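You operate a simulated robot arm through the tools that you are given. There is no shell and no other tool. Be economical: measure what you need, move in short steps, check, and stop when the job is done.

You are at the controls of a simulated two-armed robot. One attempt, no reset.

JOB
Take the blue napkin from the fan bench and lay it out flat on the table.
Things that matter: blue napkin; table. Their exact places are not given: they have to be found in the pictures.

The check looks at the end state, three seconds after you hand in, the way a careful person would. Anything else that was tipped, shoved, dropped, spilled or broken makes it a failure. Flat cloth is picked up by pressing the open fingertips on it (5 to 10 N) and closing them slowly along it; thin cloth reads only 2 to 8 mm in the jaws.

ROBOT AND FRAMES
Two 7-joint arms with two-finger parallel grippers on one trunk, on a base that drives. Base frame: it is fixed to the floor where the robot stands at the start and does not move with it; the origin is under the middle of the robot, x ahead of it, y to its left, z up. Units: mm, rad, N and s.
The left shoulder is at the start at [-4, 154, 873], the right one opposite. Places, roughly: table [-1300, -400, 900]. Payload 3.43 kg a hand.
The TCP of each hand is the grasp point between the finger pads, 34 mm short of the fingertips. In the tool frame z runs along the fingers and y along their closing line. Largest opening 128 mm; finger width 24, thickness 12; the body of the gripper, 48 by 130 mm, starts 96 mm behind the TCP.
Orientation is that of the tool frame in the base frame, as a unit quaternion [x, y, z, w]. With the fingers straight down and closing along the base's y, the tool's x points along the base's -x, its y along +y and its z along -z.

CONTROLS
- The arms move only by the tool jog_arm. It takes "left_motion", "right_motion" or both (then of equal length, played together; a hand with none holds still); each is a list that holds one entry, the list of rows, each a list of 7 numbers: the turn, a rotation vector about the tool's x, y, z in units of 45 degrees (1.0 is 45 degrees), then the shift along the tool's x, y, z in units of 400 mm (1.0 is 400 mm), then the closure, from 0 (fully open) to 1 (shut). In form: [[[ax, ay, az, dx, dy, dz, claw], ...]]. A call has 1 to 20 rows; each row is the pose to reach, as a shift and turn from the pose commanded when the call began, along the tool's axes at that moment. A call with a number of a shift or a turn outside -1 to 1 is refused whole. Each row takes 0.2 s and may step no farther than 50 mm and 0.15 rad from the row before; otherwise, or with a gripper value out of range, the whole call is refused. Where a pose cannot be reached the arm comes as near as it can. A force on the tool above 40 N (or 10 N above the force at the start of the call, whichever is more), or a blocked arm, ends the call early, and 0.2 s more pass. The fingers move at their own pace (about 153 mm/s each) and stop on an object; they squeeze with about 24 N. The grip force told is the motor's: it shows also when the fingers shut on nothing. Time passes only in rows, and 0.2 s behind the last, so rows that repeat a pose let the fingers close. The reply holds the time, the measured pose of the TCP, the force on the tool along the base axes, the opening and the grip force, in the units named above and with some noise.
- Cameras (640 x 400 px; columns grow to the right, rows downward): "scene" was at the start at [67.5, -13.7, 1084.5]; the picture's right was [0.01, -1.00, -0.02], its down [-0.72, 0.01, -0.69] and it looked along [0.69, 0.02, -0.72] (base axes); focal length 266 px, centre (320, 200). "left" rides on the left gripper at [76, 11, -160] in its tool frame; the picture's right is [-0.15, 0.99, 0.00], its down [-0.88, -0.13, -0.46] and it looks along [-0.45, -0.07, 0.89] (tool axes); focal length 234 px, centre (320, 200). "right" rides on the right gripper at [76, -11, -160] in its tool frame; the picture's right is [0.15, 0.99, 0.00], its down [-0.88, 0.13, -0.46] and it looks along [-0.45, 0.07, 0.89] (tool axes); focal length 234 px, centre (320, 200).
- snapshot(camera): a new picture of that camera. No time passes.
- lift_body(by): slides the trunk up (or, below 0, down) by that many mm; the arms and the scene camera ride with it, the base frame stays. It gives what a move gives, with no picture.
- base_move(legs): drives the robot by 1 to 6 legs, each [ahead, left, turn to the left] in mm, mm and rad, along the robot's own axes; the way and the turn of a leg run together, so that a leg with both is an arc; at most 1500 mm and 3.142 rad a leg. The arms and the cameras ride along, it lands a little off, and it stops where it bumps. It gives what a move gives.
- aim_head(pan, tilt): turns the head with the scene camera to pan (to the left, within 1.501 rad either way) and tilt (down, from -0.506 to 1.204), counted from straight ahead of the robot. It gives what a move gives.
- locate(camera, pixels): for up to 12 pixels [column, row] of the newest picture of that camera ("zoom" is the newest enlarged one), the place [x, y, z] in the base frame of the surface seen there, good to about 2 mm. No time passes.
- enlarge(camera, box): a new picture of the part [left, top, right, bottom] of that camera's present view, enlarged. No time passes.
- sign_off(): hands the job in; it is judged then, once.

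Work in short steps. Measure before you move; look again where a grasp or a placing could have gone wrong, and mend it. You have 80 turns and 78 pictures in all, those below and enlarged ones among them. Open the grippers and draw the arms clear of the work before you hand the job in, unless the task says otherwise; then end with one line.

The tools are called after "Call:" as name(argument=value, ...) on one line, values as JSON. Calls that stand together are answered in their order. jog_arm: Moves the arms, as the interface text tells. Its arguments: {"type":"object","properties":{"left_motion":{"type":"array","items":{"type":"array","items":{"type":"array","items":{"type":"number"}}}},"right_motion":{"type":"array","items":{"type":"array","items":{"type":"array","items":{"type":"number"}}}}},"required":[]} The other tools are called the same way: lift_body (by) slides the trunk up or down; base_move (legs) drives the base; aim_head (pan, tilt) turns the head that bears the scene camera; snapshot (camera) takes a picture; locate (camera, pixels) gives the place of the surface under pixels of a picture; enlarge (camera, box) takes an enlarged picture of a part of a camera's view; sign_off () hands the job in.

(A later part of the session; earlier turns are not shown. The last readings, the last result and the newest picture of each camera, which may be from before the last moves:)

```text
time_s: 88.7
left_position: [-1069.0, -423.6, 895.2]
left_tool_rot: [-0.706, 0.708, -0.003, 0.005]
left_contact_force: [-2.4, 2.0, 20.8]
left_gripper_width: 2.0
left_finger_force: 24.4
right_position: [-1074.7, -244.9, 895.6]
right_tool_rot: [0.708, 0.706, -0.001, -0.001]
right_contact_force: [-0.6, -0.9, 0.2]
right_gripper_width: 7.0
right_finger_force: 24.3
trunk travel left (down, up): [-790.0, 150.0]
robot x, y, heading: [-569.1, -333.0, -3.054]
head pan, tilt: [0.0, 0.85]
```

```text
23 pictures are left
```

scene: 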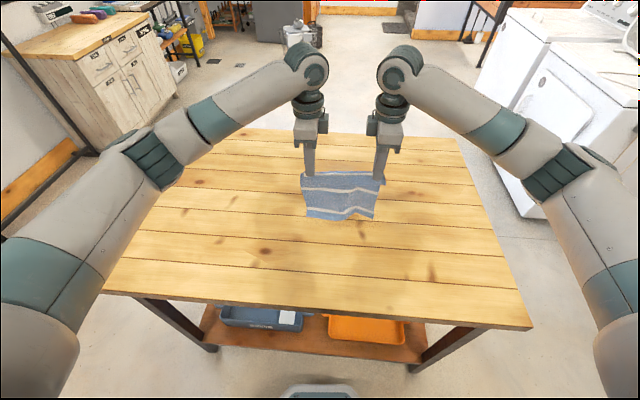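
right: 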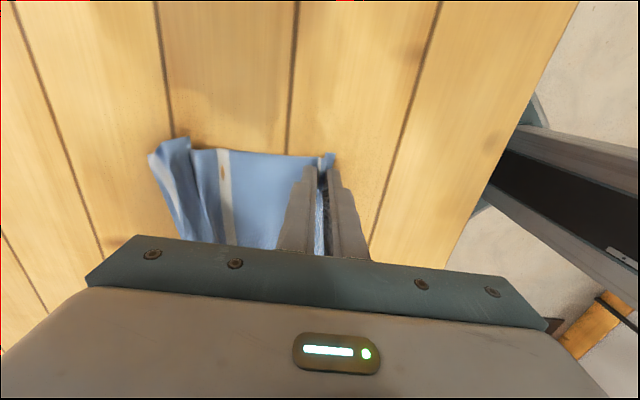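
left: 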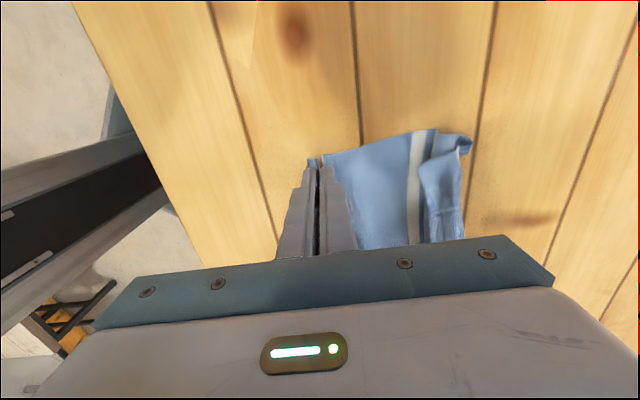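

Both grips have nearly no flap. I lift 270 mm straight up so the rest hangs out.

Call:
jog_arm(left_motion=[[[0, 0, 0, 0, 0, -0.03, 1], [0, 0, 0, 0, 0, -0.07, 1], [0, 0, 0, 0, 0, -0.12, 1], [0, 0, 0, 0, 0, -0.17, 1], [0, 0, 0, 0, 0, -0.22, 1], [0, 0, 0, 0, 0, -0.27, 1], [0, 0, 0, 0, 0, -0.32, 1], [0, 0, 0, 0, 0, -0.37, 1], [0, 0, 0, 0, 0, -0.42, 1], [0, 0, 0, 0, 0, -0.47, 1], [0, 0, 0, 0, 0, -0.52, 1], [0, 0, 0, 0, 0, -0.57, 1], [0, 0, 0, 0, 0, -0.62, 1], [0, 0, 0, 0, 0, -0.67, 1], [0, 0, 0, 0, 0, -0.67, 1], [0, 0, 0, 0, 0, -0.67, 1]]], right_motion=[[[0, 0, 0, 0, 0, -0.03, 1], [0, 0, 0, 0, 0, -0.07, 1], [0, 0, 0, 0, 0, -0.12, 1], [0, 0, 0, 0, 0, -0.17, 1], [0, 0, 0, 0, 0, -0.22, 1], [0, 0, 0, 0, 0, -0.27, 1], [0, 0, 0, 0, 0, -0.32, 1], [0, 0, 0, 0, 0, -0.37, 1], [0, 0, 0, 0, 0, -0.42, 1], [0, 0, 0, 0, 0, -0.47, 1], [0, 0, 0, 0, 0, -0.52, 1], [0, 0, 0, 0, 0, -0.57, 1], [0, 0, 0, 0, 0, -0.62, 1], [0, 0, 0, 0, 0, -0.67, 1], [0, 0, 0, 0, 0, -0.67, 1], [0, 0, 0, 0, 0, -0.67, 1]]])

Call:
enlarge(camera="scene", box=[250, 160, 430, 272])

```text
time_s: 92.1
left_position: [-1072.6, -423.9, 1161.1]
left_tool_rot: [-0.706, 0.709, -0.004, 0.006]
left_contact_force: [0.7, 1.4, -0.1]
left_gripper_width: 2.1
left_finger_force: 24.1
right_position: [-1077.2, -242.1, 1161.6]
right_tool_rot: [0.708, 0.706, 0.0, 0.001]
right_contact_force: [-0.4, -1.4, -0.2]
right_gripper_width: 6.8
right_finger_force: 24.1
trunk travel left (down, up): [-790.0, 150.0]
robot x, y, heading: [-568.8, -330.3, -3.059]
head pan, tilt: [0.0, 0.85]
```

```text
3.56 times, centred on (340, 216) of scene
```

zoom: 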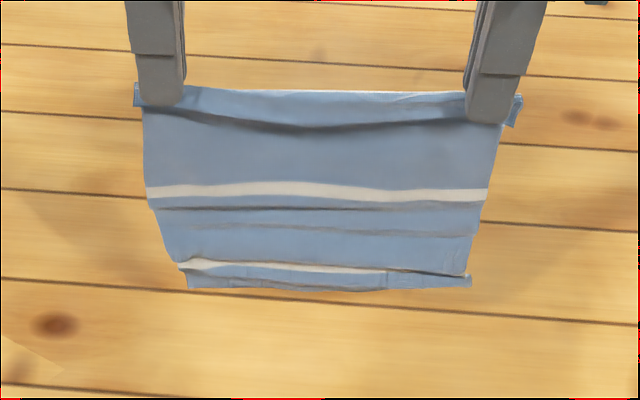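

It hangs nearly fully unfolded. I measure lower edge, ridge and flap.

Call:
locate(camera="zoom", pixels=[[200, 284], [300, 285], [455, 280], [320, 95], [320, 120], [320, 135], [320, 190], [320, 262], [190, 262]])

```text
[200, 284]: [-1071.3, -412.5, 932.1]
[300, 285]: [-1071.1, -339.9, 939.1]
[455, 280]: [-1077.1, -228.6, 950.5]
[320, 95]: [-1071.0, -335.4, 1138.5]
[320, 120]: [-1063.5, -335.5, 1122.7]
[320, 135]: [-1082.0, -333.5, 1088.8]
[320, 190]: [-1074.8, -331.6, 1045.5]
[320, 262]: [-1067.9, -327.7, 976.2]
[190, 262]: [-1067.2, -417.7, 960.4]
```

Main length is ~190 mm with a ~20 mm flap. First I carry the hands 145 mm outward and 60 mm down so the lower edge nearly touches.

Call:
jog_arm(left_motion=[[[0, 0, 0, 0, 0.03, 0.01, 1], [0, 0, 0, 0, 0.07, 0.03, 1], [0, 0, 0, 0, 0.11, 0.05, 1], [0, 0, 0, 0, 0.16, 0.07, 1], [0, 0, 0, 0, 0.21, 0.09, 1], [0, 0, 0, 0, 0.26, 0.11, 1], [0, 0, 0, 0, 0.31, 0.13, 1], [0, 0, 0, 0, 0.345, 0.145, 1], [0, 0, 0, 0, 0.3625, 0.15, 1], [0, 0, 0, 0, 0.3625, 0.15, 1], [0, 0, 0, 0, 0.3625, 0.15, 1], [0, 0, 0, 0, 0.3625, 0.15, 1]]], right_motion=[[[0, 0, 0, 0, -0.03, 0.01, 1], [0, 0, 0, 0, -0.07, 0.03, 1], [0, 0, 0, 0, -0.11, 0.05, 1], [0, 0, 0, 0, -0.16, 0.07, 1], [0, 0, 0, 0, -0.21, 0.09, 1], [0, 0, 0, 0, -0.26, 0.11, 1], [0, 0, 0, 0, -0.31, 0.13, 1], [0, 0, 0, 0, -0.345, 0.145, 1], [0, 0, 0, 0, -0.3625, 0.15, 1], [0, 0, 0, 0, -0.3625, 0.15, 1], [0, 0, 0, 0, -0.3625, 0.15, 1], [0, 0, 0, 0, -0.3625, 0.15, 1]]])

Call:
enlarge(camera="scene", box=[250, 140, 430, 252])

```text
time_s: 94.7
left_position: [-1216.6, -422.8, 1098.5]
left_tool_rot: [-0.705, 0.709, -0.003, 0.006]
left_contact_force: [0.1, 0.8, 0.3]
left_gripper_width: 1.9
left_finger_force: 24.2
right_position: [-1220.0, -243.4, 1103.1]
right_tool_rot: [0.709, 0.705, 0.0, 0.001]
right_contact_force: [-0.2, -0.3, -0.2]
right_gripper_width: 7.0
right_finger_force: 23.9
trunk travel left (down, up): [-790.0, 150.0]
robot x, y, heading: [-568.6, -334.3, -3.057]
head pan, tilt: [0.0, 0.85]
```

```text
3.56 times, centred on (340, 196) of scene
```

zoom: 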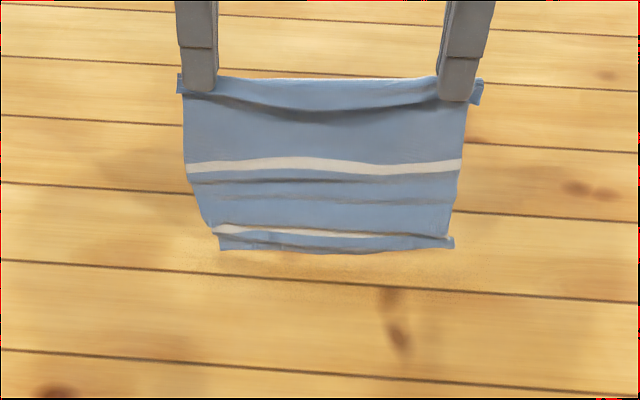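

The lower end shows less cloth below the stripe than before, so I check for a curl behind it from the hand camera.

Call:
enlarge(camera="left", box=[260, 80, 400, 190])

Call:
enlarge(camera="right", box=[250, 80, 390, 190])

```text
3.64 times, centred on (330, 135) of left
```

zoom: 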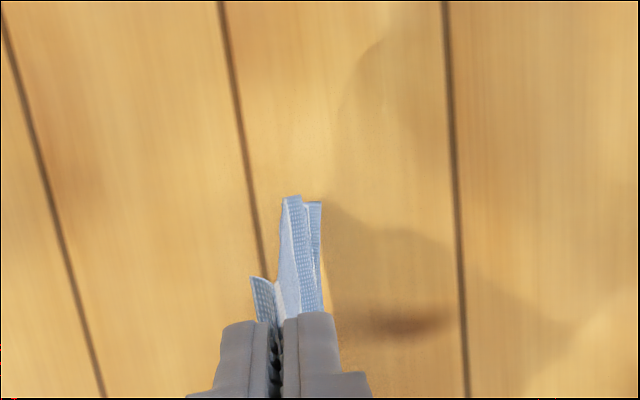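

```text
3.64 times, centred on (320, 135) of right
```

zoom: 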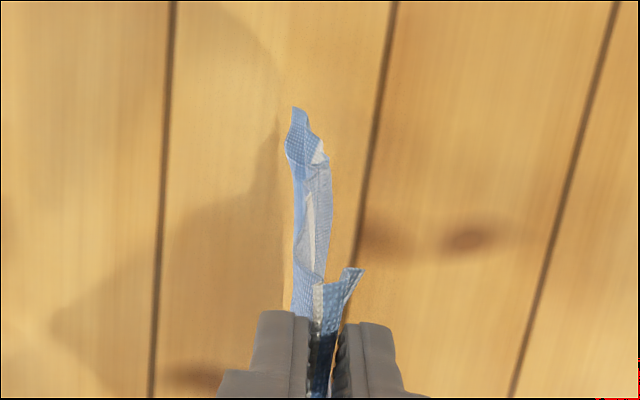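

A small back-curl may exist; when laid with hands coming toward the robot the back face is up, where it can be mended. I lay it along the arc, L≈188 mm, stopping with the fold ~28 mm up.

Call:
jog_arm(left_motion=[[[0, 0, 0, 0, -0.0375, 0.02, 1], [0, 0, 0, 0, -0.0875, 0.04, 1], [0, 0, 0, 0, -0.1375, 0.06, 1], [0, 0, 0, 0, -0.1875, 0.0825, 1], [0, 0, 0, 0, -0.2375, 0.11, 1], [0, 0, 0, 0, -0.2825, 0.1425, 1], [0, 0, 0, 0, -0.325, 0.1775, 1], [0, 0, 0, 0, -0.3625, 0.2175, 1], [0, 0, 0, 0, -0.395, 0.26, 1], [0, 0, 0, 0, -0.4225, 0.305, 1], [0, 0, 0, 0, -0.4425, 0.35, 1], [0, 0, 0, 0, -0.46, 0.395, 1], [0, 0, 0, 0, -0.475, 0.43, 1], [0, 0, 0, 0, -0.485, 0.44, 1], [0, 0, 0, 0, -0.485, 0.44, 1]]], right_motion=[[[0, 0, 0, 0, 0.0375, 0.02, 1], [0, 0, 0, 0, 0.0875, 0.04, 1], [0, 0, 0, 0, 0.1375, 0.06, 1], [0, 0, 0, 0, 0.1875, 0.0825, 1], [0, 0, 0, 0, 0.2375, 0.11, 1], [0, 0, 0, 0, 0.2825, 0.1425, 1], [0, 0, 0, 0, 0.325, 0.1775, 1], [0, 0, 0, 0, 0.3625, 0.2175, 1], [0, 0, 0, 0, 0.395, 0.26, 1], [0, 0, 0, 0, 0.4225, 0.305, 1], [0, 0, 0, 0, 0.4425, 0.35, 1], [0, 0, 0, 0, 0.46, 0.395, 1], [0, 0, 0, 0, 0.475, 0.43, 1], [0, 0, 0, 0, 0.485, 0.44, 1], [0, 0, 0, 0, 0.485, 0.44, 1]]])

Call:
enlarge(camera="scene", box=[250, 175, 430, 287])

Call:
snapshot(camera="right")

```text
time_s: 97.9
left_position: [-1020.9, -424.7, 926.5]
left_tool_rot: [-0.706, 0.708, -0.004, 0.006]
left_contact_force: [0.3, -0.2, -0.6]
left_gripper_width: 1.9
left_finger_force: 24.4
right_position: [-1027.7, -244.0, 925.9]
right_tool_rot: [0.708, 0.706, 0.001, 0.0]
right_contact_force: [0.2, 0.0, 0.0]
right_gripper_width: 7.1
right_finger_force: 23.7
trunk travel left (down, up): [-790.0, 150.0]
robot x, y, heading: [-570.0, -335.0, -3.054]
head pan, tilt: [0.0, 0.85]
```

```text
3.56 times, centred on (340, 231) of scene
```

zoom: 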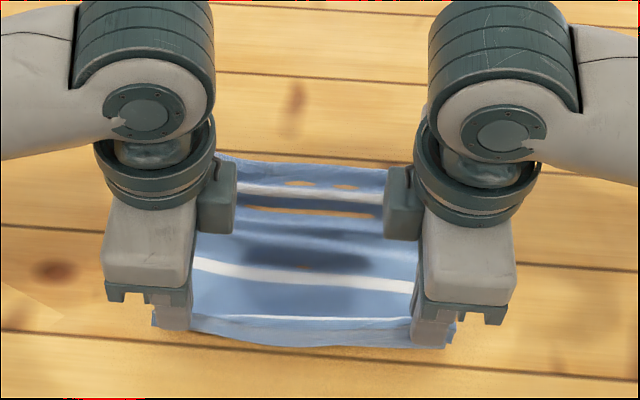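

```text
17 pictures are left
```

right: 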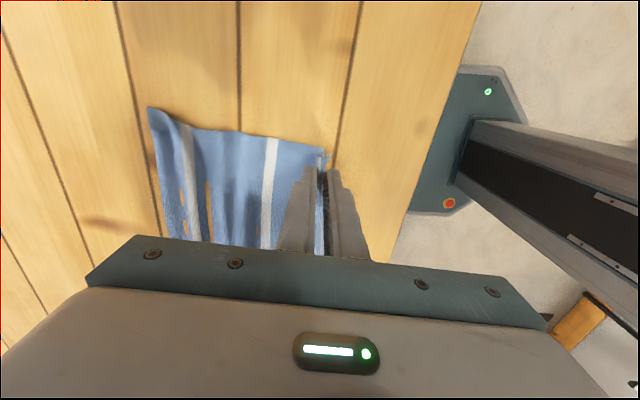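

The cloth is now laid out to its far edge. I pull 8 mm more to remove slack, then lower to contact with a slight 6 mm outward motion so the short flap lands on the robot side.

Call:
jog_arm(left_motion=[[[0, 0, 0, 0, -0.01, 0, 1], [0, 0, 0, 0, -0.02, 0.01, 1], [0, 0, 0, 0, -0.02, 0.025, 1], [0, 0, 0, 0, -0.015, 0.04, 1], [0, 0, 0, 0, -0.01, 0.055, 1], [0, 0, 0, 0, -0.005, 0.066, 1], [0, 0, 0, 0, -0.005, 0.066, 1]]], right_motion=[[[0, 0, 0, 0, 0.01, 0, 1], [0, 0, 0, 0, 0.02, 0.01, 1], [0, 0, 0, 0, 0.02, 0.025, 1], [0, 0, 0, 0, 0.015, 0.04, 1], [0, 0, 0, 0, 0.01, 0.055, 1], [0, 0, 0, 0, 0.005, 0.066, 1], [0, 0, 0, 0, 0.005, 0.066, 1]]])

Call:
enlarge(camera="scene", box=[260, 200, 420, 300])

```text
time_s: 99.5
left_position: [-1018.7, -423.6, 900.2]
left_tool_rot: [-0.706, 0.709, -0.004, 0.006]
left_contact_force: [-1.2, 0.0, 0.9]
left_gripper_width: 1.8
left_finger_force: 24.1
right_position: [-1024.4, -244.0, 901.1]
right_tool_rot: [0.709, 0.705, 0.001, 0.0]
right_contact_force: [0.1, -0.4, -0.1]
right_gripper_width: 6.8
right_finger_force: 24.3
trunk travel left (down, up): [-790.0, 150.0]
robot x, y, heading: [-569.6, -330.5, -3.055]
head pan, tilt: [0.0, 0.85]
```

```text
4.00 times, centred on (340, 250) of scene
```

zoom: 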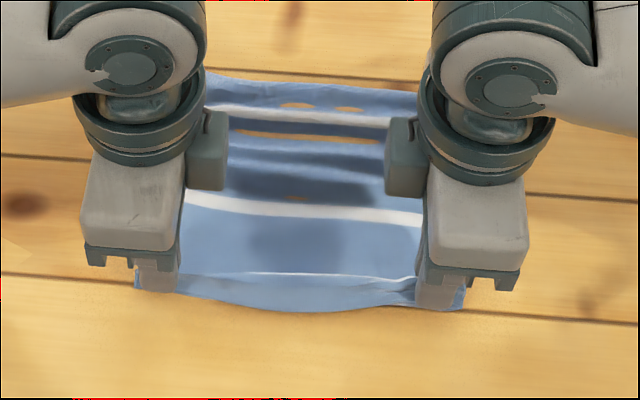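

The flap lies toward the robot. I press down ~3.5 mm and open the jaws slowly to spread the pinch flat.

Call:
jog_arm(left_motion=[[[0, 0, 0, 0, 0, 0.005, 1], [0, 0, 0, 0, 0, 0.01, 1], [0, 0, 0, 0, 0, 0.01, 0.97], [0, 0, 0, 0, 0, 0.01, 0.94], [0, 0, 0, 0, 0, 0.01, 0.91], [0, 0, 0, 0, 0, 0.01, 0.88], [0, 0, 0, 0, 0, 0.01, 0.85], [0, 0, 0, 0, 0, 0.01, 0.82], [0, 0, 0, 0, 0, 0.01, 0.79], [0, 0, 0, 0, 0, 0.01, 0.76], [0, 0, 0, 0, 0, 0.01, 0.76]]], right_motion=[[[0, 0, 0, 0, 0, 0.005, 1], [0, 0, 0, 0, 0, 0.012, 1], [0, 0, 0, 0, 0, 0.012, 0.97], [0, 0, 0, 0, 0, 0.012, 0.94], [0, 0, 0, 0, 0, 0.012, 0.91], [0, 0, 0, 0, 0, 0.012, 0.88], [0, 0, 0, 0, 0, 0.012, 0.85], [0, 0, 0, 0, 0, 0.012, 0.82], [0, 0, 0, 0, 0, 0.012, 0.79], [0, 0, 0, 0, 0, 0.012, 0.76], [0, 0, 0, 0, 0, 0.012, 0.76]]])

Call:
jog_arm(left_motion=[[[0, 0, 0, 0, 0, -0.03, 0.76], [0, 0, 0, 0, 0, -0.08, 0.76], [0, 0, 0, 0.04, 0, -0.15, 0.76], [0, 0, 0, 0.12, 0, -0.22, 0.76], [0, 0, 0, 0.22, 0, -0.22, 0.76], [0, 0, 0, 0.22, 0, -0.22, 0.76]]], right_motion=[[[0, 0, 0, 0, 0, -0.03, 0.76], [0, 0, 0, 0, 0, -0.08, 0.76], [0, 0, 0, 0.04, 0, -0.15, 0.76], [0, 0, 0, 0.12, 0, -0.22, 0.76], [0, 0, 0, 0.22, 0, -0.22, 0.76], [0, 0, 0, 0.22, 0, -0.22, 0.76]]])

Call:
enlarge(camera="scene", box=[250, 190, 430, 302])

```text
time_s: 101.9
left_position: [-1018.9, -423.2, 897.3]
left_tool_rot: [-0.706, 0.708, -0.004, 0.006]
left_contact_force: [-0.3, -0.1, -0.1]
left_gripper_width: 30.9
left_finger_force: 0.0
right_position: [-1025.0, -244.7, 895.5]
right_tool_rot: [0.708, 0.706, 0.0, 0.0]
right_contact_force: [-1.9, 0.2, 6.0]
right_gripper_width: 29.9
right_finger_force: 0.2
trunk travel left (down, up): [-790.0, 150.0]
robot x, y, heading: [-568.6, -331.1, -3.056]
head pan, tilt: [0.0, 0.85]
```

```text
time_s: 103.3
left_position: [-1021.6, -512.3, 979.9]
left_tool_rot: [-0.705, 0.709, -0.003, 0.006]
left_contact_force: [-1.5, 0.1, -0.1]
left_gripper_width: 30.7
left_finger_force: 0.1
right_position: [-1022.2, -156.0, 983.5]
right_tool_rot: [0.708, 0.706, 0.0, -0.001]
right_contact_force: [0.5, 0.3, 0.1]
right_gripper_width: 30.6
right_finger_force: 0.0
trunk travel left (down, up): [-790.0, 150.0]
robot x, y, heading: [-568.4, -329.7, -3.054]
head pan, tilt: [0.0, 0.85]
```

```text
3.56 times, centred on (340, 246) of scene
```

zoom: 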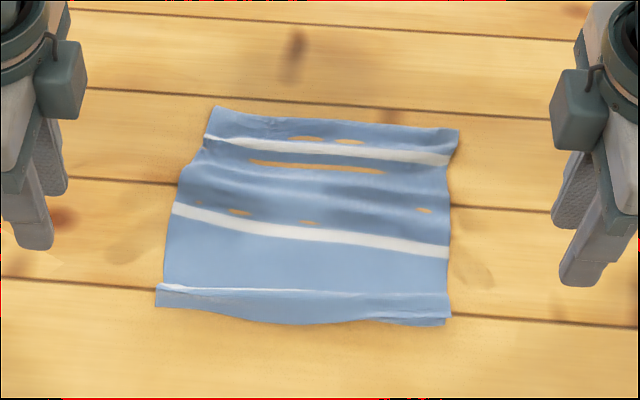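

Nearly flat. The near stripe looks partly hidden, so I measure extents and heights.

Call:
locate(camera="zoom", pixels=[[215, 110], [457, 132], [158, 304], [447, 318], [300, 321], [300, 290], [300, 298], [300, 310], [300, 278], [310, 190], [320, 205], [310, 155]])

Call:
enlarge(camera="scene", box=[285, 255, 385, 290])

```text
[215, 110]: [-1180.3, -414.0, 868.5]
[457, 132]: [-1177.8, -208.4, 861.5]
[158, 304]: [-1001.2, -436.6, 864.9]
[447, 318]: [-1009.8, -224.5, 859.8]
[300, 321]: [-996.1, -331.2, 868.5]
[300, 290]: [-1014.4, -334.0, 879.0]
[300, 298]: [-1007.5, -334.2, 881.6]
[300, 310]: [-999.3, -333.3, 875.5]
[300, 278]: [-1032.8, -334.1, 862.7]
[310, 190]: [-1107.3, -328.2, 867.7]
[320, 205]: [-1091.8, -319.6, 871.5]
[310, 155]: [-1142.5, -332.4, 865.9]
```

```text
6.40 times, centred on (335, 272) of scene
```

zoom: 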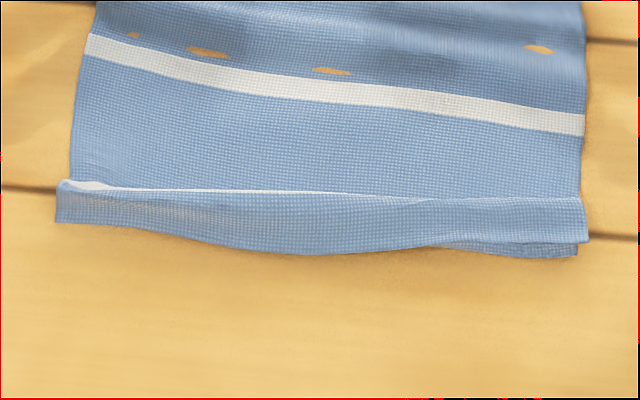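

The near strip forms a ridge ~18 mm high with some cloth folded behind or below it. I look from the right hand's camera to understand the layers.

Call:
enlarge(camera="right", box=[200, 150, 400, 275])

Call:
enlarge(camera="left", box=[240, 150, 440, 275])

```text
3.20 times, centred on (300, 212) of right
```

zoom: 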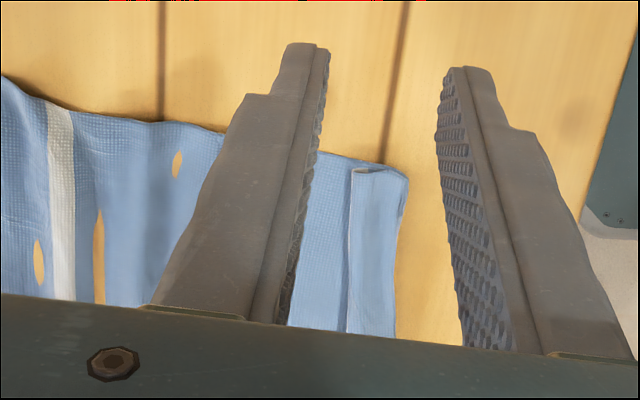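

```text
3.20 times, centred on (340, 212) of left
```

zoom: 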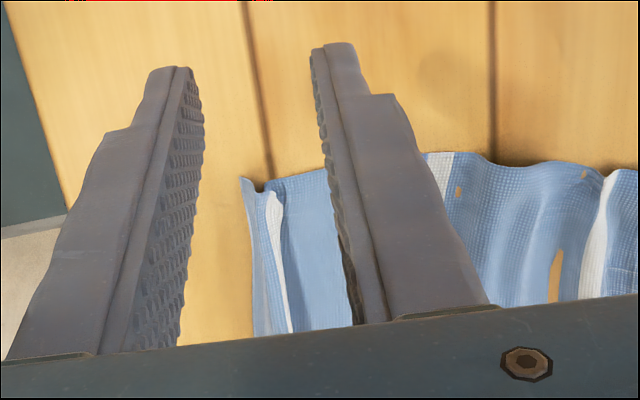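

It is a Z-fold: flap on top with its free edge toward the robot and the stripe on the ridge. I'll close the fingers, press lightly on the flap near the edge and drag it toward the robot. First I move above the flap.

Call:
jog_arm(left_motion=[[[0, 0, 0, -0.08, -0.01, 0, 1], [0, 0, 0, -0.16, -0.02, 0, 1], [0, 0, 0, -0.2425, -0.039, 0.02, 1], [0, 0, 0, -0.2425, -0.039, 0.07, 1], [0, 0, 0, -0.2425, -0.039, 0.12, 1], [0, 0, 0, -0.2425, -0.039, 0.17, 1], [0, 0, 0, -0.2425, -0.039, 0.192, 1], [0, 0, 0, -0.2425, -0.039, 0.2, 1], [0, 0, 0, -0.2425, -0.039, 0.2, 1]]], right_motion=[[[0, 0, 0, -0.08, 0.01, 0, 1], [0, 0, 0, -0.16, 0.015, 0, 1], [0, 0, 0, -0.2225, 0.015, 0.02, 1], [0, 0, 0, -0.2225, 0.015, 0.07, 1], [0, 0, 0, -0.2225, 0.015, 0.12, 1], [0, 0, 0, -0.2225, 0.015, 0.17, 1], [0, 0, 0, -0.2225, 0.015, 0.2, 1], [0, 0, 0, -0.2225, 0.015, 0.209, 1], [0, 0, 0, -0.2225, 0.015, 0.209, 1]]])

```text
time_s: 105.3
left_position: [-1002.7, -414.6, 904.3]
left_tool_rot: [-0.706, 0.709, -0.004, 0.007]
left_contact_force: [0.2, -1.1, -0.4]
left_gripper_width: 0.0
left_finger_force: 23.7
right_position: [-1020.4, -245.6, 900.7]
right_tool_rot: [0.709, 0.706, 0.0, 0.0]
right_contact_force: [-0.1, 0.3, -0.1]
right_gripper_width: 0.0
right_finger_force: 24.2
trunk travel left (down, up): [-790.0, 150.0]
robot x, y, heading: [-568.3, -329.4, -3.055]
head pan, tilt: [0.0, 0.85]
```

Left goes 7 mm further in; both down to light contact.

Call:
jog_arm(left_motion=[[[0, 0, 0, 0, 0.018, 0, 1], [0, 0, 0, 0, 0.018, 0.008, 1], [0, 0, 0, 0, 0.018, 0.015, 1], [0, 0, 0, 0, 0.018, 0.019, 1], [0, 0, 0, 0, 0.018, 0.019, 1]]], right_motion=[[[0, 0, 0, 0, 0, 0, 1], [0, 0, 0, 0, 0, 0.004, 1], [0, 0, 0, 0, 0, 0.008, 1], [0, 0, 0, 0, 0, 0.01, 1], [0, 0, 0, 0, 0, 0.01, 1]]])

```text
time_s: 106.5
left_position: [-1009.9, -414.3, 897.2]
left_tool_rot: [-0.706, 0.708, -0.004, 0.006]
left_contact_force: [-0.2, 0.7, 0.5]
left_gripper_width: 0.0
left_finger_force: 23.4
right_position: [-1018.6, -244.0, 897.2]
right_tool_rot: [0.708, 0.706, 0.0, 0.001]
right_contact_force: [0.0, -0.7, 0.8]
right_gripper_width: 0.1
right_finger_force: 23.8
trunk travel left (down, up): [-790.0, 150.0]
robot x, y, heading: [-564.7, -331.2, -3.055]
head pan, tilt: [0.0, 0.85]
```

About to touch: 1.2 mm down, then drag 45 mm toward the robot.

Call:
jog_arm(left_motion=[[[0, 0, 0, 0, 0, 0.002, 1], [0, 0, 0, 0, 0, 0.0035, 1], [0, 0, 0, 0, -0.0125, 0.0035, 1], [0, 0, 0, 0, -0.025, 0.0035, 1], [0, 0, 0, 0, -0.0375, 0.0035, 1], [0, 0, 0, 0, -0.05, 0.0035, 1], [0, 0, 0, 0, -0.0625, 0.0035, 1], [0, 0, 0, 0, -0.075, 0.0035, 1], [0, 0, 0, 0, -0.0875, 0.0035, 1], [0, 0, 0, 0, -0.1, 0.0035, 1], [0, 0, 0, 0, -0.1125, 0.0035, 1]]], right_motion=[[[0, 0, 0, 0, 0, 0.002, 1], [0, 0, 0, 0, 0, 0.0035, 1], [0, 0, 0, 0, 0.0125, 0.0035, 1], [0, 0, 0, 0, 0.025, 0.0035, 1], [0, 0, 0, 0, 0.0375, 0.0035, 1], [0, 0, 0, 0, 0.05, 0.0035, 1], [0, 0, 0, 0, 0.0625, 0.0035, 1], [0, 0, 0, 0, 0.075, 0.0035, 1], [0, 0, 0, 0, 0.0875, 0.0035, 1], [0, 0, 0, 0, 0.1, 0.0035, 1], [0, 0, 0, 0, 0.1125, 0.0035, 1]]])

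Call:
enlarge(camera="scene", box=[250, 200, 430, 312])

```text
time_s: 108.9
left_position: [-962.1, -416.5, 895.6]
left_tool_rot: [-0.705, 0.709, -0.003, 0.006]
left_contact_force: [-0.6, -0.2, 3.9]
left_gripper_width: 0.0
left_finger_force: 24.0
right_position: [-972.8, -246.4, 895.6]
right_tool_rot: [0.708, 0.706, 0.0, -0.001]
right_contact_force: [-6.4, 0.0, 26.4]
right_gripper_width: 0.0
right_finger_force: 24.3
trunk travel left (down, up): [-790.0, 150.0]
robot x, y, heading: [-566.8, -328.3, -3.057]
head pan, tilt: [0.0, 0.85]
```

```text
3.56 times, centred on (340, 256) of scene
```

zoom: 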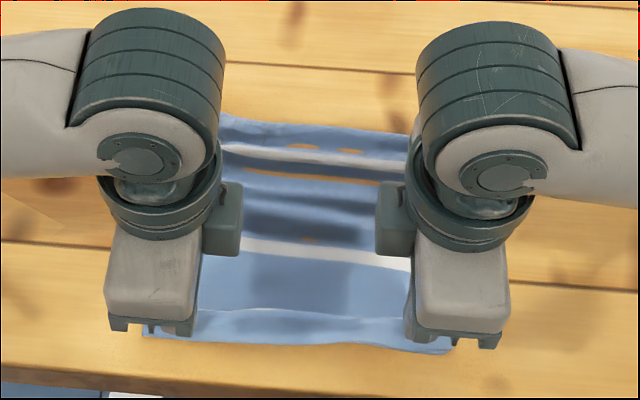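

The whole cloth slid along instead. I lift the hands and look; then I'll anchor with one hand while the other drags.

Call:
jog_arm(left_motion=[[[0, 0, 0, 0, 0, -0.03, 1], [0, 0, 0, 0, 0, -0.08, 1], [0, 0, 0, 0.05, 0, -0.14, 1], [0, 0, 0, 0.13, 0, -0.2, 1], [0, 0, 0, 0.2, 0, -0.2, 1], [0, 0, 0, 0.2, 0, -0.2, 1]]], right_motion=[[[0, 0, 0, 0, 0, -0.03, 1], [0, 0, 0, 0, 0, -0.08, 1], [0, 0, 0, 0.05, 0, -0.14, 1], [0, 0, 0, 0.13, 0, -0.2, 1], [0, 0, 0, 0.2, 0, -0.2, 1], [0, 0, 0, 0.2, 0, -0.2, 1]]])

Call:
enlarge(camera="scene", box=[260, 215, 420, 315])

Call:
locate(camera="zoom", pixels=[[200, 90], [470, 120], [130, 320], [130, 300], [450, 340], [450, 320], [300, 330], [300, 310], [300, 290], [300, 230], [440, 300], [320, 160]])

```text
time_s: 110.3
left_position: [-968.3, -498.4, 975.3]
left_tool_rot: [-0.706, 0.708, -0.003, 0.006]
left_contact_force: [0.3, 0.5, -0.6]
left_gripper_width: 0.0
left_finger_force: 24.6
right_position: [-972.9, -168.3, 975.7]
right_tool_rot: [0.708, 0.706, 0.0, 0.0]
right_contact_force: [-0.5, 0.1, -0.4]
right_gripper_width: 0.0
right_finger_force: 24.1
trunk travel left (down, up): [-790.0, 150.0]
robot x, y, heading: [-570.9, -333.5, -3.056]
head pan, tilt: [0.0, 0.85]
```

```text
4.00 times, centred on (340, 265) of scene
```

zoom: 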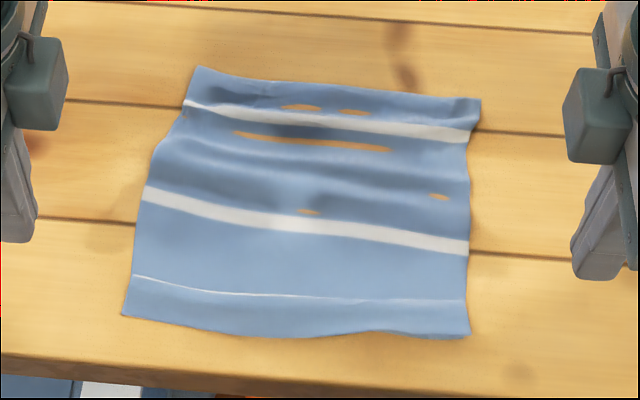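

```text
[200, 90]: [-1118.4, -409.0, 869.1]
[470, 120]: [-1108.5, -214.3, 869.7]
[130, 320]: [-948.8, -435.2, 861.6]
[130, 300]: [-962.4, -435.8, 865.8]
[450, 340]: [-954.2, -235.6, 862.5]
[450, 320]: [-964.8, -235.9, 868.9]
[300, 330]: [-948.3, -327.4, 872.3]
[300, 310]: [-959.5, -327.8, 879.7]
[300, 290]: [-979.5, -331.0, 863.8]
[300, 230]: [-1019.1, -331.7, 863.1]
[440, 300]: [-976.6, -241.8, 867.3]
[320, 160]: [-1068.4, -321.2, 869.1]
```

It's nearly right but close to the table edge with a low Z-ridge near the front. I press both closed hands on the middle of the cloth (x≈-1025) and push it back; first approach to light contact.

Call:
jog_arm(left_motion=[[[0, 0, 0, -0.08, 0.05, 0, 1], [0, 0, 0, -0.16, 0.1, 0, 1], [0, 0, 0, -0.245, 0.1425, 0.02, 1], [0, 0, 0, -0.245, 0.1425, 0.07, 1], [0, 0, 0, -0.245, 0.1425, 0.12, 1], [0, 0, 0, -0.245, 0.1425, 0.17, 1], [0, 0, 0, -0.245, 0.1425, 0.19, 1], [0, 0, 0, -0.245, 0.1425, 0.195, 1], [0, 0, 0, -0.245, 0.1425, 0.195, 1]]], right_motion=[[[0, 0, 0, -0.08, -0.05, 0, 1], [0, 0, 0, -0.16, -0.1, 0, 1], [0, 0, 0, -0.2175, -0.13, 0.02, 1], [0, 0, 0, -0.2175, -0.13, 0.07, 1], [0, 0, 0, -0.2175, -0.13, 0.12, 1], [0, 0, 0, -0.2175, -0.13, 0.17, 1], [0, 0, 0, -0.2175, -0.13, 0.19, 1], [0, 0, 0, -0.2175, -0.13, 0.195, 1], [0, 0, 0, -0.2175, -0.13, 0.195, 1]]])

```text
time_s: 112.3
left_position: [-1022.1, -395.7, 897.2]
left_tool_rot: [-0.706, 0.708, -0.004, 0.007]
left_contact_force: [-0.3, -0.3, 0.3]
left_gripper_width: 0.1
left_finger_force: 24.6
right_position: [-1026.7, -252.9, 895.8]
right_tool_rot: [0.708, 0.706, 0.0, 0.0]
right_contact_force: [0.7, -0.2, 0.0]
right_gripper_width: 0.0
right_finger_force: 23.4
trunk travel left (down, up): [-790.0, 150.0]
robot x, y, heading: [-561.4, -334.8, -3.053]
head pan, tilt: [0.0, 0.85]
```

Down 1.5–2 mm and then 75 mm away from the robot.

Call:
jog_arm(left_motion=[[[0, 0, 0, 0, 0, 0.003, 1], [0, 0, 0, 0, 0, 0.0055, 1], [0, 0, 0, 0, 0.0187, 0.0055, 1], [0, 0, 0, 0, 0.0375, 0.0055, 1], [0, 0, 0, 0, 0.0562, 0.0055, 1], [0, 0, 0, 0, 0.075, 0.0055, 1], [0, 0, 0, 0, 0.0937, 0.0055, 1], [0, 0, 0, 0, 0.1125, 0.0055, 1], [0, 0, 0, 0, 0.1312, 0.0055, 1], [0, 0, 0, 0, 0.15, 0.0055, 1], [0, 0, 0, 0, 0.1687, 0.0055, 1], [0, 0, 0, 0, 0.1875, 0.0055, 1], [0, 0, 0, 0, 0.1875, 0.0055, 1]]], right_motion=[[[0, 0, 0, 0, 0, 0.002, 1], [0, 0, 0, 0, 0, 0.0035, 1], [0, 0, 0, 0, -0.0187, 0.0035, 1], [0, 0, 0, 0, -0.0375, 0.0035, 1], [0, 0, 0, 0, -0.0562, 0.0035, 1], [0, 0, 0, 0, -0.075, 0.0035, 1], [0, 0, 0, 0, -0.0937, 0.0035, 1], [0, 0, 0, 0, -0.1125, 0.0035, 1], [0, 0, 0, 0, -0.1312, 0.0035, 1], [0, 0, 0, 0, -0.15, 0.0035, 1], [0, 0, 0, 0, -0.1687, 0.0035, 1], [0, 0, 0, 0, -0.1875, 0.0035, 1], [0, 0, 0, 0, -0.1875, 0.0035, 1]]])

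Call:
enlarge(camera="scene", box=[250, 190, 430, 302])

Call:
locate(camera="zoom", pixels=[[300, 300], [300, 310], [300, 320], [300, 330], [300, 340], [300, 280], [300, 260]])

```text
time_s: 115.1
left_position: [-1094.0, -396.8, 894.4]
left_tool_rot: [-0.705, 0.709, -0.003, 0.005]
left_contact_force: [5.8, -0.1, 21.2]
left_gripper_width: 0.1
left_finger_force: 24.4
right_position: [-1100.4, -252.7, 895.9]
right_tool_rot: [0.708, 0.706, 0.0, -0.001]
right_contact_force: [0.7, 0.5, 0.2]
right_gripper_width: 0.0
right_finger_force: 24.1
trunk travel left (down, up): [-790.0, 150.0]
robot x, y, heading: [-570.2, -331.3, -3.057]
head pan, tilt: [0.0, 0.85]
```

```text
3.56 times, centred on (340, 246) of scene
```

zoom: 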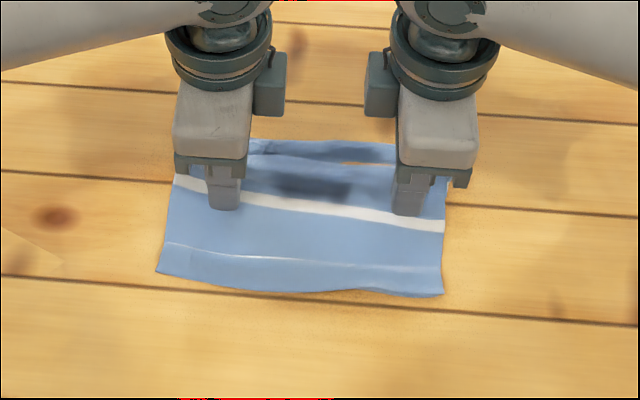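

```text
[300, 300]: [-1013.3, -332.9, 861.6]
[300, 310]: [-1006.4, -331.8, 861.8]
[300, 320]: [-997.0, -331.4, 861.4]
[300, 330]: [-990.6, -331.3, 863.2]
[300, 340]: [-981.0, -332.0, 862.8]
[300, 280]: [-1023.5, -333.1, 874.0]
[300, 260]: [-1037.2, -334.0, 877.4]
```

Near edge now at x≈-1017. I keep the left hand pressing as the anchor (21 N) and use the right hand to press on the right end of the flap and drag it 38 mm toward the robot.

Call:
jog_arm(right_motion=[[[0, 0, 0, 0, 0, -0.05, 1], [0, 0, 0, 0, 0.06, -0.1, 1], [0, 0, 0, 0, 0.12, -0.1, 1], [0, 0, 0, 0, 0.175, -0.08, 1], [0, 0, 0, 0, 0.175, -0.03, 1], [0, 0, 0, 0, 0.175, -0.005, 1], [0, 0, 0, 0, 0.175, 0.004, 1], [0, 0, 0, 0, 0.175, 0.004, 1], [0, 0, 0, 0, 0.187, 0.004, 1], [0, 0, 0, 0, 0.2, 0.004, 1], [0, 0, 0, 0, 0.212, 0.004, 1], [0, 0, 0, 0, 0.225, 0.004, 1], [0, 0, 0, 0, 0.237, 0.004, 1], [0, 0, 0, 0, 0.25, 0.004, 1], [0, 0, 0, 0, 0.262, 0.004, 1], [0, 0, 0, 0, 0.27, 0.004, 1]]])

Call:
enlarge(camera="scene", box=[260, 205, 420, 305])

```text
time_s: 117.5
left_position: [-1094.2, -397.0, 895.3]
left_tool_rot: [-0.705, 0.709, -0.003, 0.004]
left_contact_force: [1.9, -1.6, 9.9]
left_gripper_width: 0.0
left_finger_force: 24.1
right_position: [-1016.1, -254.3, 895.8]
right_tool_rot: [0.709, 0.706, -0.003, -0.001]
right_contact_force: [4.5, 0.4, 16.7]
right_gripper_width: 0.2
right_finger_force: 24.3
trunk travel left (down, up): [-790.0, 150.0]
robot x, y, heading: [-568.2, -332.6, -3.055]
head pan, tilt: [0.0, 0.85]
stopped in row 11 (right hand): the force on the tool passed its limit (the readings are from after the stop); the commanded pose is now the measured one
```

```text
4.00 times, centred on (340, 255) of scene
```

zoom: 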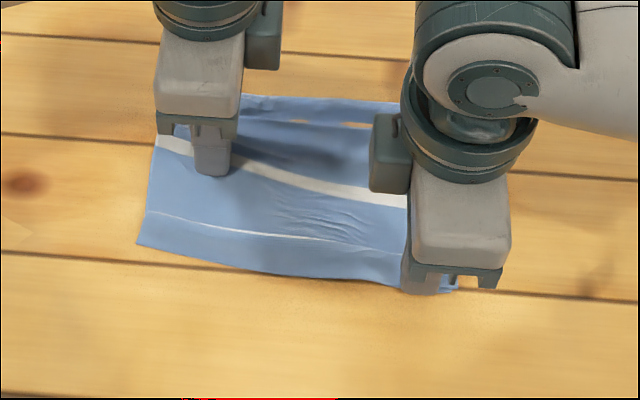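

Pressing drags all layers together, so that is no use. The far edge is clean: I'll regrip by that edge, lift so that the Z-fold hangs out, and lay again with a much smaller pinch. First both hands up and aside.

Call:
jog_arm(left_motion=[[[0, 0, 0, 0, 0, -0.04, 1], [0, 0, 0, 0, 0, -0.1, 1], [0, 0, 0, 0.06, 0, -0.17, 1], [0, 0, 0, 0.14, 0, -0.24, 0.883], [0, 0, 0, 0.22, 0, -0.24, 0.883], [0, 0, 0, 0.28, 0, -0.24, 0.883], [0, 0, 0, 0.28, 0, -0.24, 0.883]]], right_motion=[[[0, 0, 0, 0, 0, -0.04, 1], [0, 0, 0, 0, 0, -0.1, 1], [0, 0, 0, 0.06, -0.05, -0.17, 1], [0, 0, 0, 0.14, -0.1, -0.24, 0.883], [0, 0, 0, 0.22, -0.15, -0.24, 0.883], [0, 0, 0, 0.26, -0.2, -0.24, 0.883], [0, 0, 0, 0.26, -0.2, -0.24, 0.883]]])

Call:
enlarge(camera="scene", box=[260, 195, 420, 295])

Call:
locate(camera="zoom", pixels=[[175, 142], [200, 144], [300, 148], [420, 160], [450, 162], [430, 180], [200, 160], [300, 165]])

```text
time_s: 119.1
left_position: [-1096.1, -510.8, 989.6]
left_tool_rot: [-0.705, 0.709, -0.003, 0.006]
left_contact_force: [-0.2, 0.0, -0.9]
left_gripper_width: 15.0
left_finger_force: 0.2
right_position: [-1098.0, -147.1, 988.4]
right_tool_rot: [0.709, 0.705, -0.003, -0.001]
right_contact_force: [-0.7, 0.0, -0.8]
right_gripper_width: 15.0
right_finger_force: 0.1
trunk travel left (down, up): [-790.0, 150.0]
robot x, y, heading: [-567.1, -334.4, -3.059]
head pan, tilt: [0.0, 0.85]
```

```text
4.00 times, centred on (340, 245) of scene
```

zoom: 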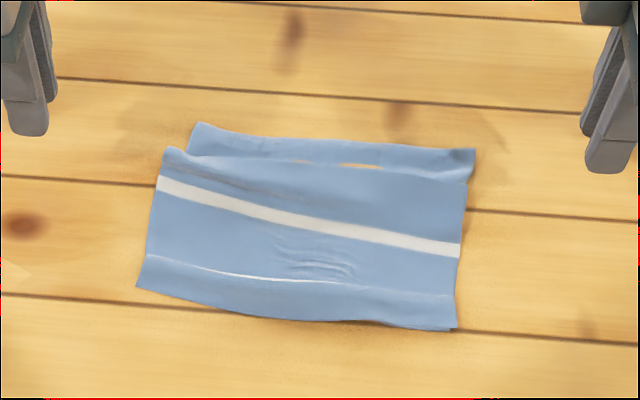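

```text
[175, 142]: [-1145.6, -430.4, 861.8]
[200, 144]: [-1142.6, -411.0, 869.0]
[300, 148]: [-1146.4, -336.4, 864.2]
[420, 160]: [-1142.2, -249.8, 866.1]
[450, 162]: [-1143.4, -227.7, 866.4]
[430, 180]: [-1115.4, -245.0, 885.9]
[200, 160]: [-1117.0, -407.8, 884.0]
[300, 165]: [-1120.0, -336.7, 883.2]
```

I measure the far edge itself more precisely.

Call:
locate(camera="zoom", pixels=[[200, 121], [200, 124], [200, 128], [215, 127], [215, 131], [215, 135], [440, 145], [440, 148], [440, 152], [460, 148], [460, 151], [476, 152]])

```text
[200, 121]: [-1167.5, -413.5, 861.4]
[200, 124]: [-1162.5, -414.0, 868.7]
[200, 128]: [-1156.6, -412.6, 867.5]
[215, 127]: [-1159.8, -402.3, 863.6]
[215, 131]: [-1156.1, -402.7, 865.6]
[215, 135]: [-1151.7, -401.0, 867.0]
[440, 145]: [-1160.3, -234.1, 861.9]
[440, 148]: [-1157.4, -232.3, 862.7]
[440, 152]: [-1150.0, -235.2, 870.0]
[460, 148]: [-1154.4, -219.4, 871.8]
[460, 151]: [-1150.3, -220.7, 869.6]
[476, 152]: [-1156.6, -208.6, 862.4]
```

Edge at x≈-1159 (left) and -1156 (right). With the jaws at 15 mm I go to left (-1145, -398) and right (-1142, -230), hovering at z≈902.

Call:
jog_arm(left_motion=[[[0, 0, 0, -0.08, 0.04, 0, 0.883], [0, 0, 0, -0.16, 0.08, 0, 0.883], [0, 0, 0, -0.23, 0.1225, 0, 0.883], [0, 0, 0, -0.2825, 0.1225, 0.03, 0.883], [0, 0, 0, -0.2825, 0.1225, 0.08, 0.883], [0, 0, 0, -0.2825, 0.1225, 0.13, 0.883], [0, 0, 0, -0.2825, 0.1225, 0.18, 0.883], [0, 0, 0, -0.2825, 0.1225, 0.21, 0.883], [0, 0, 0, -0.2825, 0.1225, 0.22, 0.883], [0, 0, 0, -0.2825, 0.1225, 0.22, 0.883], [0, 0, 0, -0.2825, 0.1225, 0.22, 0.883]]], right_motion=[[[0, 0, 0, -0.06, -0.04, 0, 0.883], [0, 0, 0, -0.12, -0.08, 0, 0.883], [0, 0, 0, -0.17, -0.11, 0, 0.883], [0, 0, 0, -0.2075, -0.11, 0.03, 0.883], [0, 0, 0, -0.2075, -0.11, 0.08, 0.883], [0, 0, 0, -0.2075, -0.11, 0.13, 0.883], [0, 0, 0, -0.2075, -0.11, 0.18, 0.883], [0, 0, 0, -0.2075, -0.11, 0.205, 0.883], [0, 0, 0, -0.2075, -0.11, 0.215, 0.883], [0, 0, 0, -0.2075, -0.11, 0.215, 0.883], [0, 0, 0, -0.2075, -0.11, 0.215, 0.883]]])

```text
time_s: 121.5
left_position: [-1145.2, -396.8, 900.4]
left_tool_rot: [-0.705, 0.709, -0.003, 0.006]
left_contact_force: [0.1, -0.4, 0.3]
left_gripper_width: 14.9
left_finger_force: 0.2
right_position: [-1141.4, -231.4, 904.2]
right_tool_rot: [0.708, 0.706, -0.002, -0.001]
right_contact_force: [-0.9, 0.2, 0.1]
right_gripper_width: 15.1
right_finger_force: 0.1
trunk travel left (down, up): [-790.0, 150.0]
robot x, y, heading: [-569.3, -331.8, -3.057]
head pan, tilt: [0.0, 0.85]
```

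Well placed. I lower to contact.

Call:
jog_arm(left_motion=[[[0, 0, 0, 0, 0, 0.005, 0.883], [0, 0, 0, 0, 0, 0.009, 0.883], [0, 0, 0, 0, 0, 0.0125, 0.883], [0, 0, 0, 0, 0, 0.0125, 0.883], [0, 0, 0, 0, 0, 0.0125, 0.883]]], right_motion=[[[0, 0, 0, 0, 0, 0.008, 0.883], [0, 0, 0, 0, 0, 0.015, 0.883], [0, 0, 0, 0, 0, 0.021, 0.883], [0, 0, 0, 0, 0, 0.021, 0.883], [0, 0, 0, 0, 0, 0.021, 0.883]]])

```text
time_s: 122.7
left_position: [-1146.0, -396.2, 896.3]
left_tool_rot: [-0.706, 0.709, -0.003, 0.006]
left_contact_force: [-0.9, -0.7, 1.8]
left_gripper_width: 15.0
left_finger_force: 0.8
right_position: [-1141.3, -232.6, 895.2]
right_tool_rot: [0.709, 0.705, -0.002, -0.001]
right_contact_force: [0.0, 0.4, -0.2]
right_gripper_width: 14.9
right_finger_force: 0.1
trunk travel left (down, up): [-790.0, 150.0]
robot x, y, heading: [-565.8, -335.7, -3.052]
head pan, tilt: [0.0, 0.85]
```

Call:
jog_arm(left_motion=[[[0, 0, 0, 0, 0, 0.0015, 0.883], [0, 0, 0, 0, 0, 0.0022, 0.883], [0, 0, 0, 0, 0, 0.0022, 0.883]]], right_motion=[[[0, 0, 0, 0, 0, 0.0015, 0.883], [0, 0, 0, 0, 0, 0.003, 0.883], [0, 0, 0, 0, 0, 0.003, 0.883]]])

```text
time_s: 123.5
left_position: [-1144.3, -395.4, 896.0]
left_tool_rot: [-0.705, 0.709, -0.003, 0.006]
left_contact_force: [-1.0, 0.3, 5.5]
left_gripper_width: 15.7
left_finger_force: 1.1
right_position: [-1141.2, -231.8, 895.0]
right_tool_rot: [0.709, 0.705, -0.002, -0.001]
right_contact_force: [0.6, 0.5, 4.1]
right_gripper_width: 15.3
right_finger_force: 0.1
trunk travel left (down, up): [-790.0, 150.0]
robot x, y, heading: [-570.4, -334.0, -3.056]
head pan, tilt: [0.0, 0.85]
```

Both at 4–6 N. I press a trifle more and close slowly.

Call:
jog_arm(left_motion=[[[0, 0, 0, 0, 0, 0.0008, 0.89], [0, 0, 0, 0, 0, 0.0008, 0.905], [0, 0, 0, 0, 0, 0.0008, 0.92], [0, 0, 0, 0, 0, 0.0008, 0.935], [0, 0, 0, 0, 0, 0.0008, 0.95], [0, 0, 0, 0, 0, 0.0008, 0.965], [0, 0, 0, 0, 0, 0.0008, 0.98], [0, 0, 0, 0, 0, 0.0008, 1], [0, 0, 0, 0, 0, 0.0008, 1], [0, 0, 0, 0, 0, 0.0008, 1]]], right_motion=[[[0, 0, 0, 0, 0, 0.001, 0.89], [0, 0, 0, 0, 0, 0.001, 0.905], [0, 0, 0, 0, 0, 0.001, 0.92], [0, 0, 0, 0, 0, 0.001, 0.935], [0, 0, 0, 0, 0, 0.001, 0.95], [0, 0, 0, 0, 0, 0.001, 0.965], [0, 0, 0, 0, 0, 0.001, 0.98], [0, 0, 0, 0, 0, 0.001, 1], [0, 0, 0, 0, 0, 0.001, 1], [0, 0, 0, 0, 0, 0.001, 1]]])

```text
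time_s: 125.7
left_position: [-1143.7, -395.4, 895.3]
left_tool_rot: [-0.705, 0.709, -0.003, 0.005]
left_contact_force: [-3.6, -0.5, 17.0]
left_gripper_width: 1.8
left_finger_force: 24.2
right_position: [-1141.0, -232.5, 895.6]
right_tool_rot: [0.709, 0.705, -0.003, -0.001]
right_contact_force: [-0.2, 0.3, 0.9]
right_gripper_width: 0.0
right_finger_force: 24.0
trunk travel left (down, up): [-790.0, 150.0]
robot x, y, heading: [-569.3, -330.5, -3.058]
head pan, tilt: [0.0, 0.85]
```

The left holds (1.8 mm) but the right closed on nothing. The right goes up, opens to 22 mm, shifts 5 mm inward and presses a bit firmer.

Call:
jog_arm(right_motion=[[[0, 0, 0, 0, 0, -0.02, 1], [0, 0, 0, 0, 0.0125, -0.02, 0.83], [0, 0, 0, 0, 0.0125, -0.02, 0.83], [0, 0, 0, 0, 0.0125, -0.008, 0.83], [0, 0, 0, 0, 0.0125, 0, 0.83], [0, 0, 0, 0, 0.0125, 0.003, 0.83], [0, 0, 0, 0, 0.0125, 0.003, 0.83]]])

```text
time_s: 127.3
left_position: [-1144.0, -395.3, 894.2]
left_tool_rot: [-0.705, 0.709, -0.004, 0.006]
left_contact_force: [-4.0, -0.8, 14.7]
left_gripper_width: 2.0
left_finger_force: 23.9
right_position: [-1137.0, -232.2, 895.2]
right_tool_rot: [0.709, 0.705, -0.004, -0.001]
right_contact_force: [-0.4, 1.1, 15.8]
right_gripper_width: 22.0
right_finger_force: 0.5
trunk travel left (down, up): [-790.0, 150.0]
robot x, y, heading: [-567.4, -333.4, -3.056]
head pan, tilt: [0.0, 0.85]
```

The right presses with 16 N; I ease it slightly and close slowly.

Call:
jog_arm(right_motion=[[[0, 0, 0, 0, 0, -0.0005, 0.84], [0, 0, 0, 0, 0, -0.0005, 0.86], [0, 0, 0, 0, 0, -0.0005, 0.88], [0, 0, 0, 0, 0, -0.0005, 0.9], [0, 0, 0, 0, 0, -0.0005, 0.92], [0, 0, 0, 0, 0, -0.0005, 0.94], [0, 0, 0, 0, 0, -0.0005, 0.96], [0, 0, 0, 0, 0, -0.0005, 0.98], [0, 0, 0, 0, 0, -0.0005, 1], [0, 0, 0, 0, 0, -0.0005, 1]]])

```text
time_s: 129.5
left_position: [-1143.1, -396.7, 894.2]
left_tool_rot: [-0.706, 0.708, -0.003, 0.006]
left_contact_force: [-0.1, 0.7, 2.1]
left_gripper_width: 1.6
left_finger_force: 23.7
right_position: [-1135.9, -232.0, 895.5]
right_tool_rot: [0.709, 0.705, -0.004, -0.002]
right_contact_force: [2.1, 0.7, 27.8]
right_gripper_width: 2.2
right_finger_force: 24.5
trunk travel left (down, up): [-790.0, 150.0]
robot x, y, heading: [-571.8, -334.2, -3.055]
head pan, tilt: [0.0, 0.85]
```

Both hold now (1.6 and 2.2 mm). I lift 280 mm and look at how it hangs.

Call:
jog_arm(left_motion=[[[0, 0, 0, 0, 0, -0.03, 1], [0, 0, 0, 0, 0, -0.07, 1], [0, 0, 0, 0, 0, -0.12, 1], [0, 0, 0, 0, 0, -0.17, 1], [0, 0, 0, 0, 0, -0.22, 1], [0, 0, 0, 0, 0, -0.27, 1], [0, 0, 0, 0, 0, -0.32, 1], [0, 0, 0, 0, 0, -0.37, 1], [0, 0, 0, 0, 0, -0.42, 1], [0, 0, 0, 0, 0, -0.47, 1], [0, 0, 0, 0, 0, -0.52, 1], [0, 0, 0, 0, 0, -0.57, 1], [0, 0, 0, 0, 0, -0.62, 1], [0, 0, 0, 0, 0, -0.67, 1], [0, 0, 0, 0, 0, -0.7, 1], [0, 0, 0, 0, 0, -0.7, 1], [0, 0, 0, 0, 0, -0.7, 1]]], right_motion=[[[0, 0, 0, 0, 0, -0.03, 1], [0, 0, 0, 0, 0, -0.07, 1], [0, 0, 0, 0, 0, -0.12, 1], [0, 0, 0, 0, 0, -0.17, 1], [0, 0, 0, 0, 0, -0.22, 1], [0, 0, 0, 0, 0, -0.27, 1], [0, 0, 0, 0, 0, -0.32, 1], [0, 0, 0, 0, 0, -0.37, 1], [0, 0, 0, 0, 0, -0.42, 1], [0, 0, 0, 0, 0, -0.47, 1], [0, 0, 0, 0, 0, -0.52, 1], [0, 0, 0, 0, 0, -0.57, 1], [0, 0, 0, 0, 0, -0.62, 1], [0, 0, 0, 0, 0, -0.67, 1], [0, 0, 0, 0, 0, -0.7, 1], [0, 0, 0, 0, 0, -0.7, 1], [0, 0, 0, 0, 0, -0.7, 1]]])

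Call:
enlarge(camera="scene", box=[250, 145, 430, 257])

Call:
locate(camera="zoom", pixels=[[200, 270], [220, 265], [320, 270], [440, 270], [320, 100], [320, 120], [320, 150], [320, 180], [320, 210], [320, 240], [320, 255], [320, 262]])

```text
time_s: 133.1
left_position: [-1147.9, -397.4, 1174.3]
left_tool_rot: [-0.705, 0.709, -0.004, 0.007]
left_contact_force: [0.5, 0.2, -0.4]
left_gripper_width: 1.9
left_finger_force: 23.6
right_position: [-1135.9, -232.6, 1173.4]
right_tool_rot: [0.709, 0.706, -0.001, 0.0]
right_contact_force: [-0.5, 0.0, 0.4]
right_gripper_width: 2.1
right_finger_force: 24.1
trunk travel left (down, up): [-790.0, 150.0]
robot x, y, heading: [-568.3, -332.4, -3.051]
head pan, tilt: [0.0, 0.85]
```

```text
3.56 times, centred on (340, 201) of scene
```

zoom: 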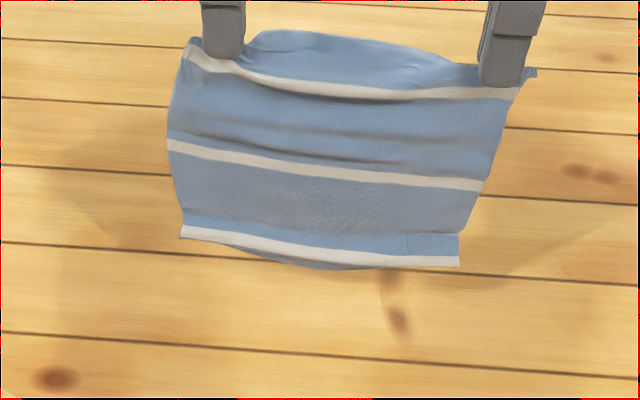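

```text
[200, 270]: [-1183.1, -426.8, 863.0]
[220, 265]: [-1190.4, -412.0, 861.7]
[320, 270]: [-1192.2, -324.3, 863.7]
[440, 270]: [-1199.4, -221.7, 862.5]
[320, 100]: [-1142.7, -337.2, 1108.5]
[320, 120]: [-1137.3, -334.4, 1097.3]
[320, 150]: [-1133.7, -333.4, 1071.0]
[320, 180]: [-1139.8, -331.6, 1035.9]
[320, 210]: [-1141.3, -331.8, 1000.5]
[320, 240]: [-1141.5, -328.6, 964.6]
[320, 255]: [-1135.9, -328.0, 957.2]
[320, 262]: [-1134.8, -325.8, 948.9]
```

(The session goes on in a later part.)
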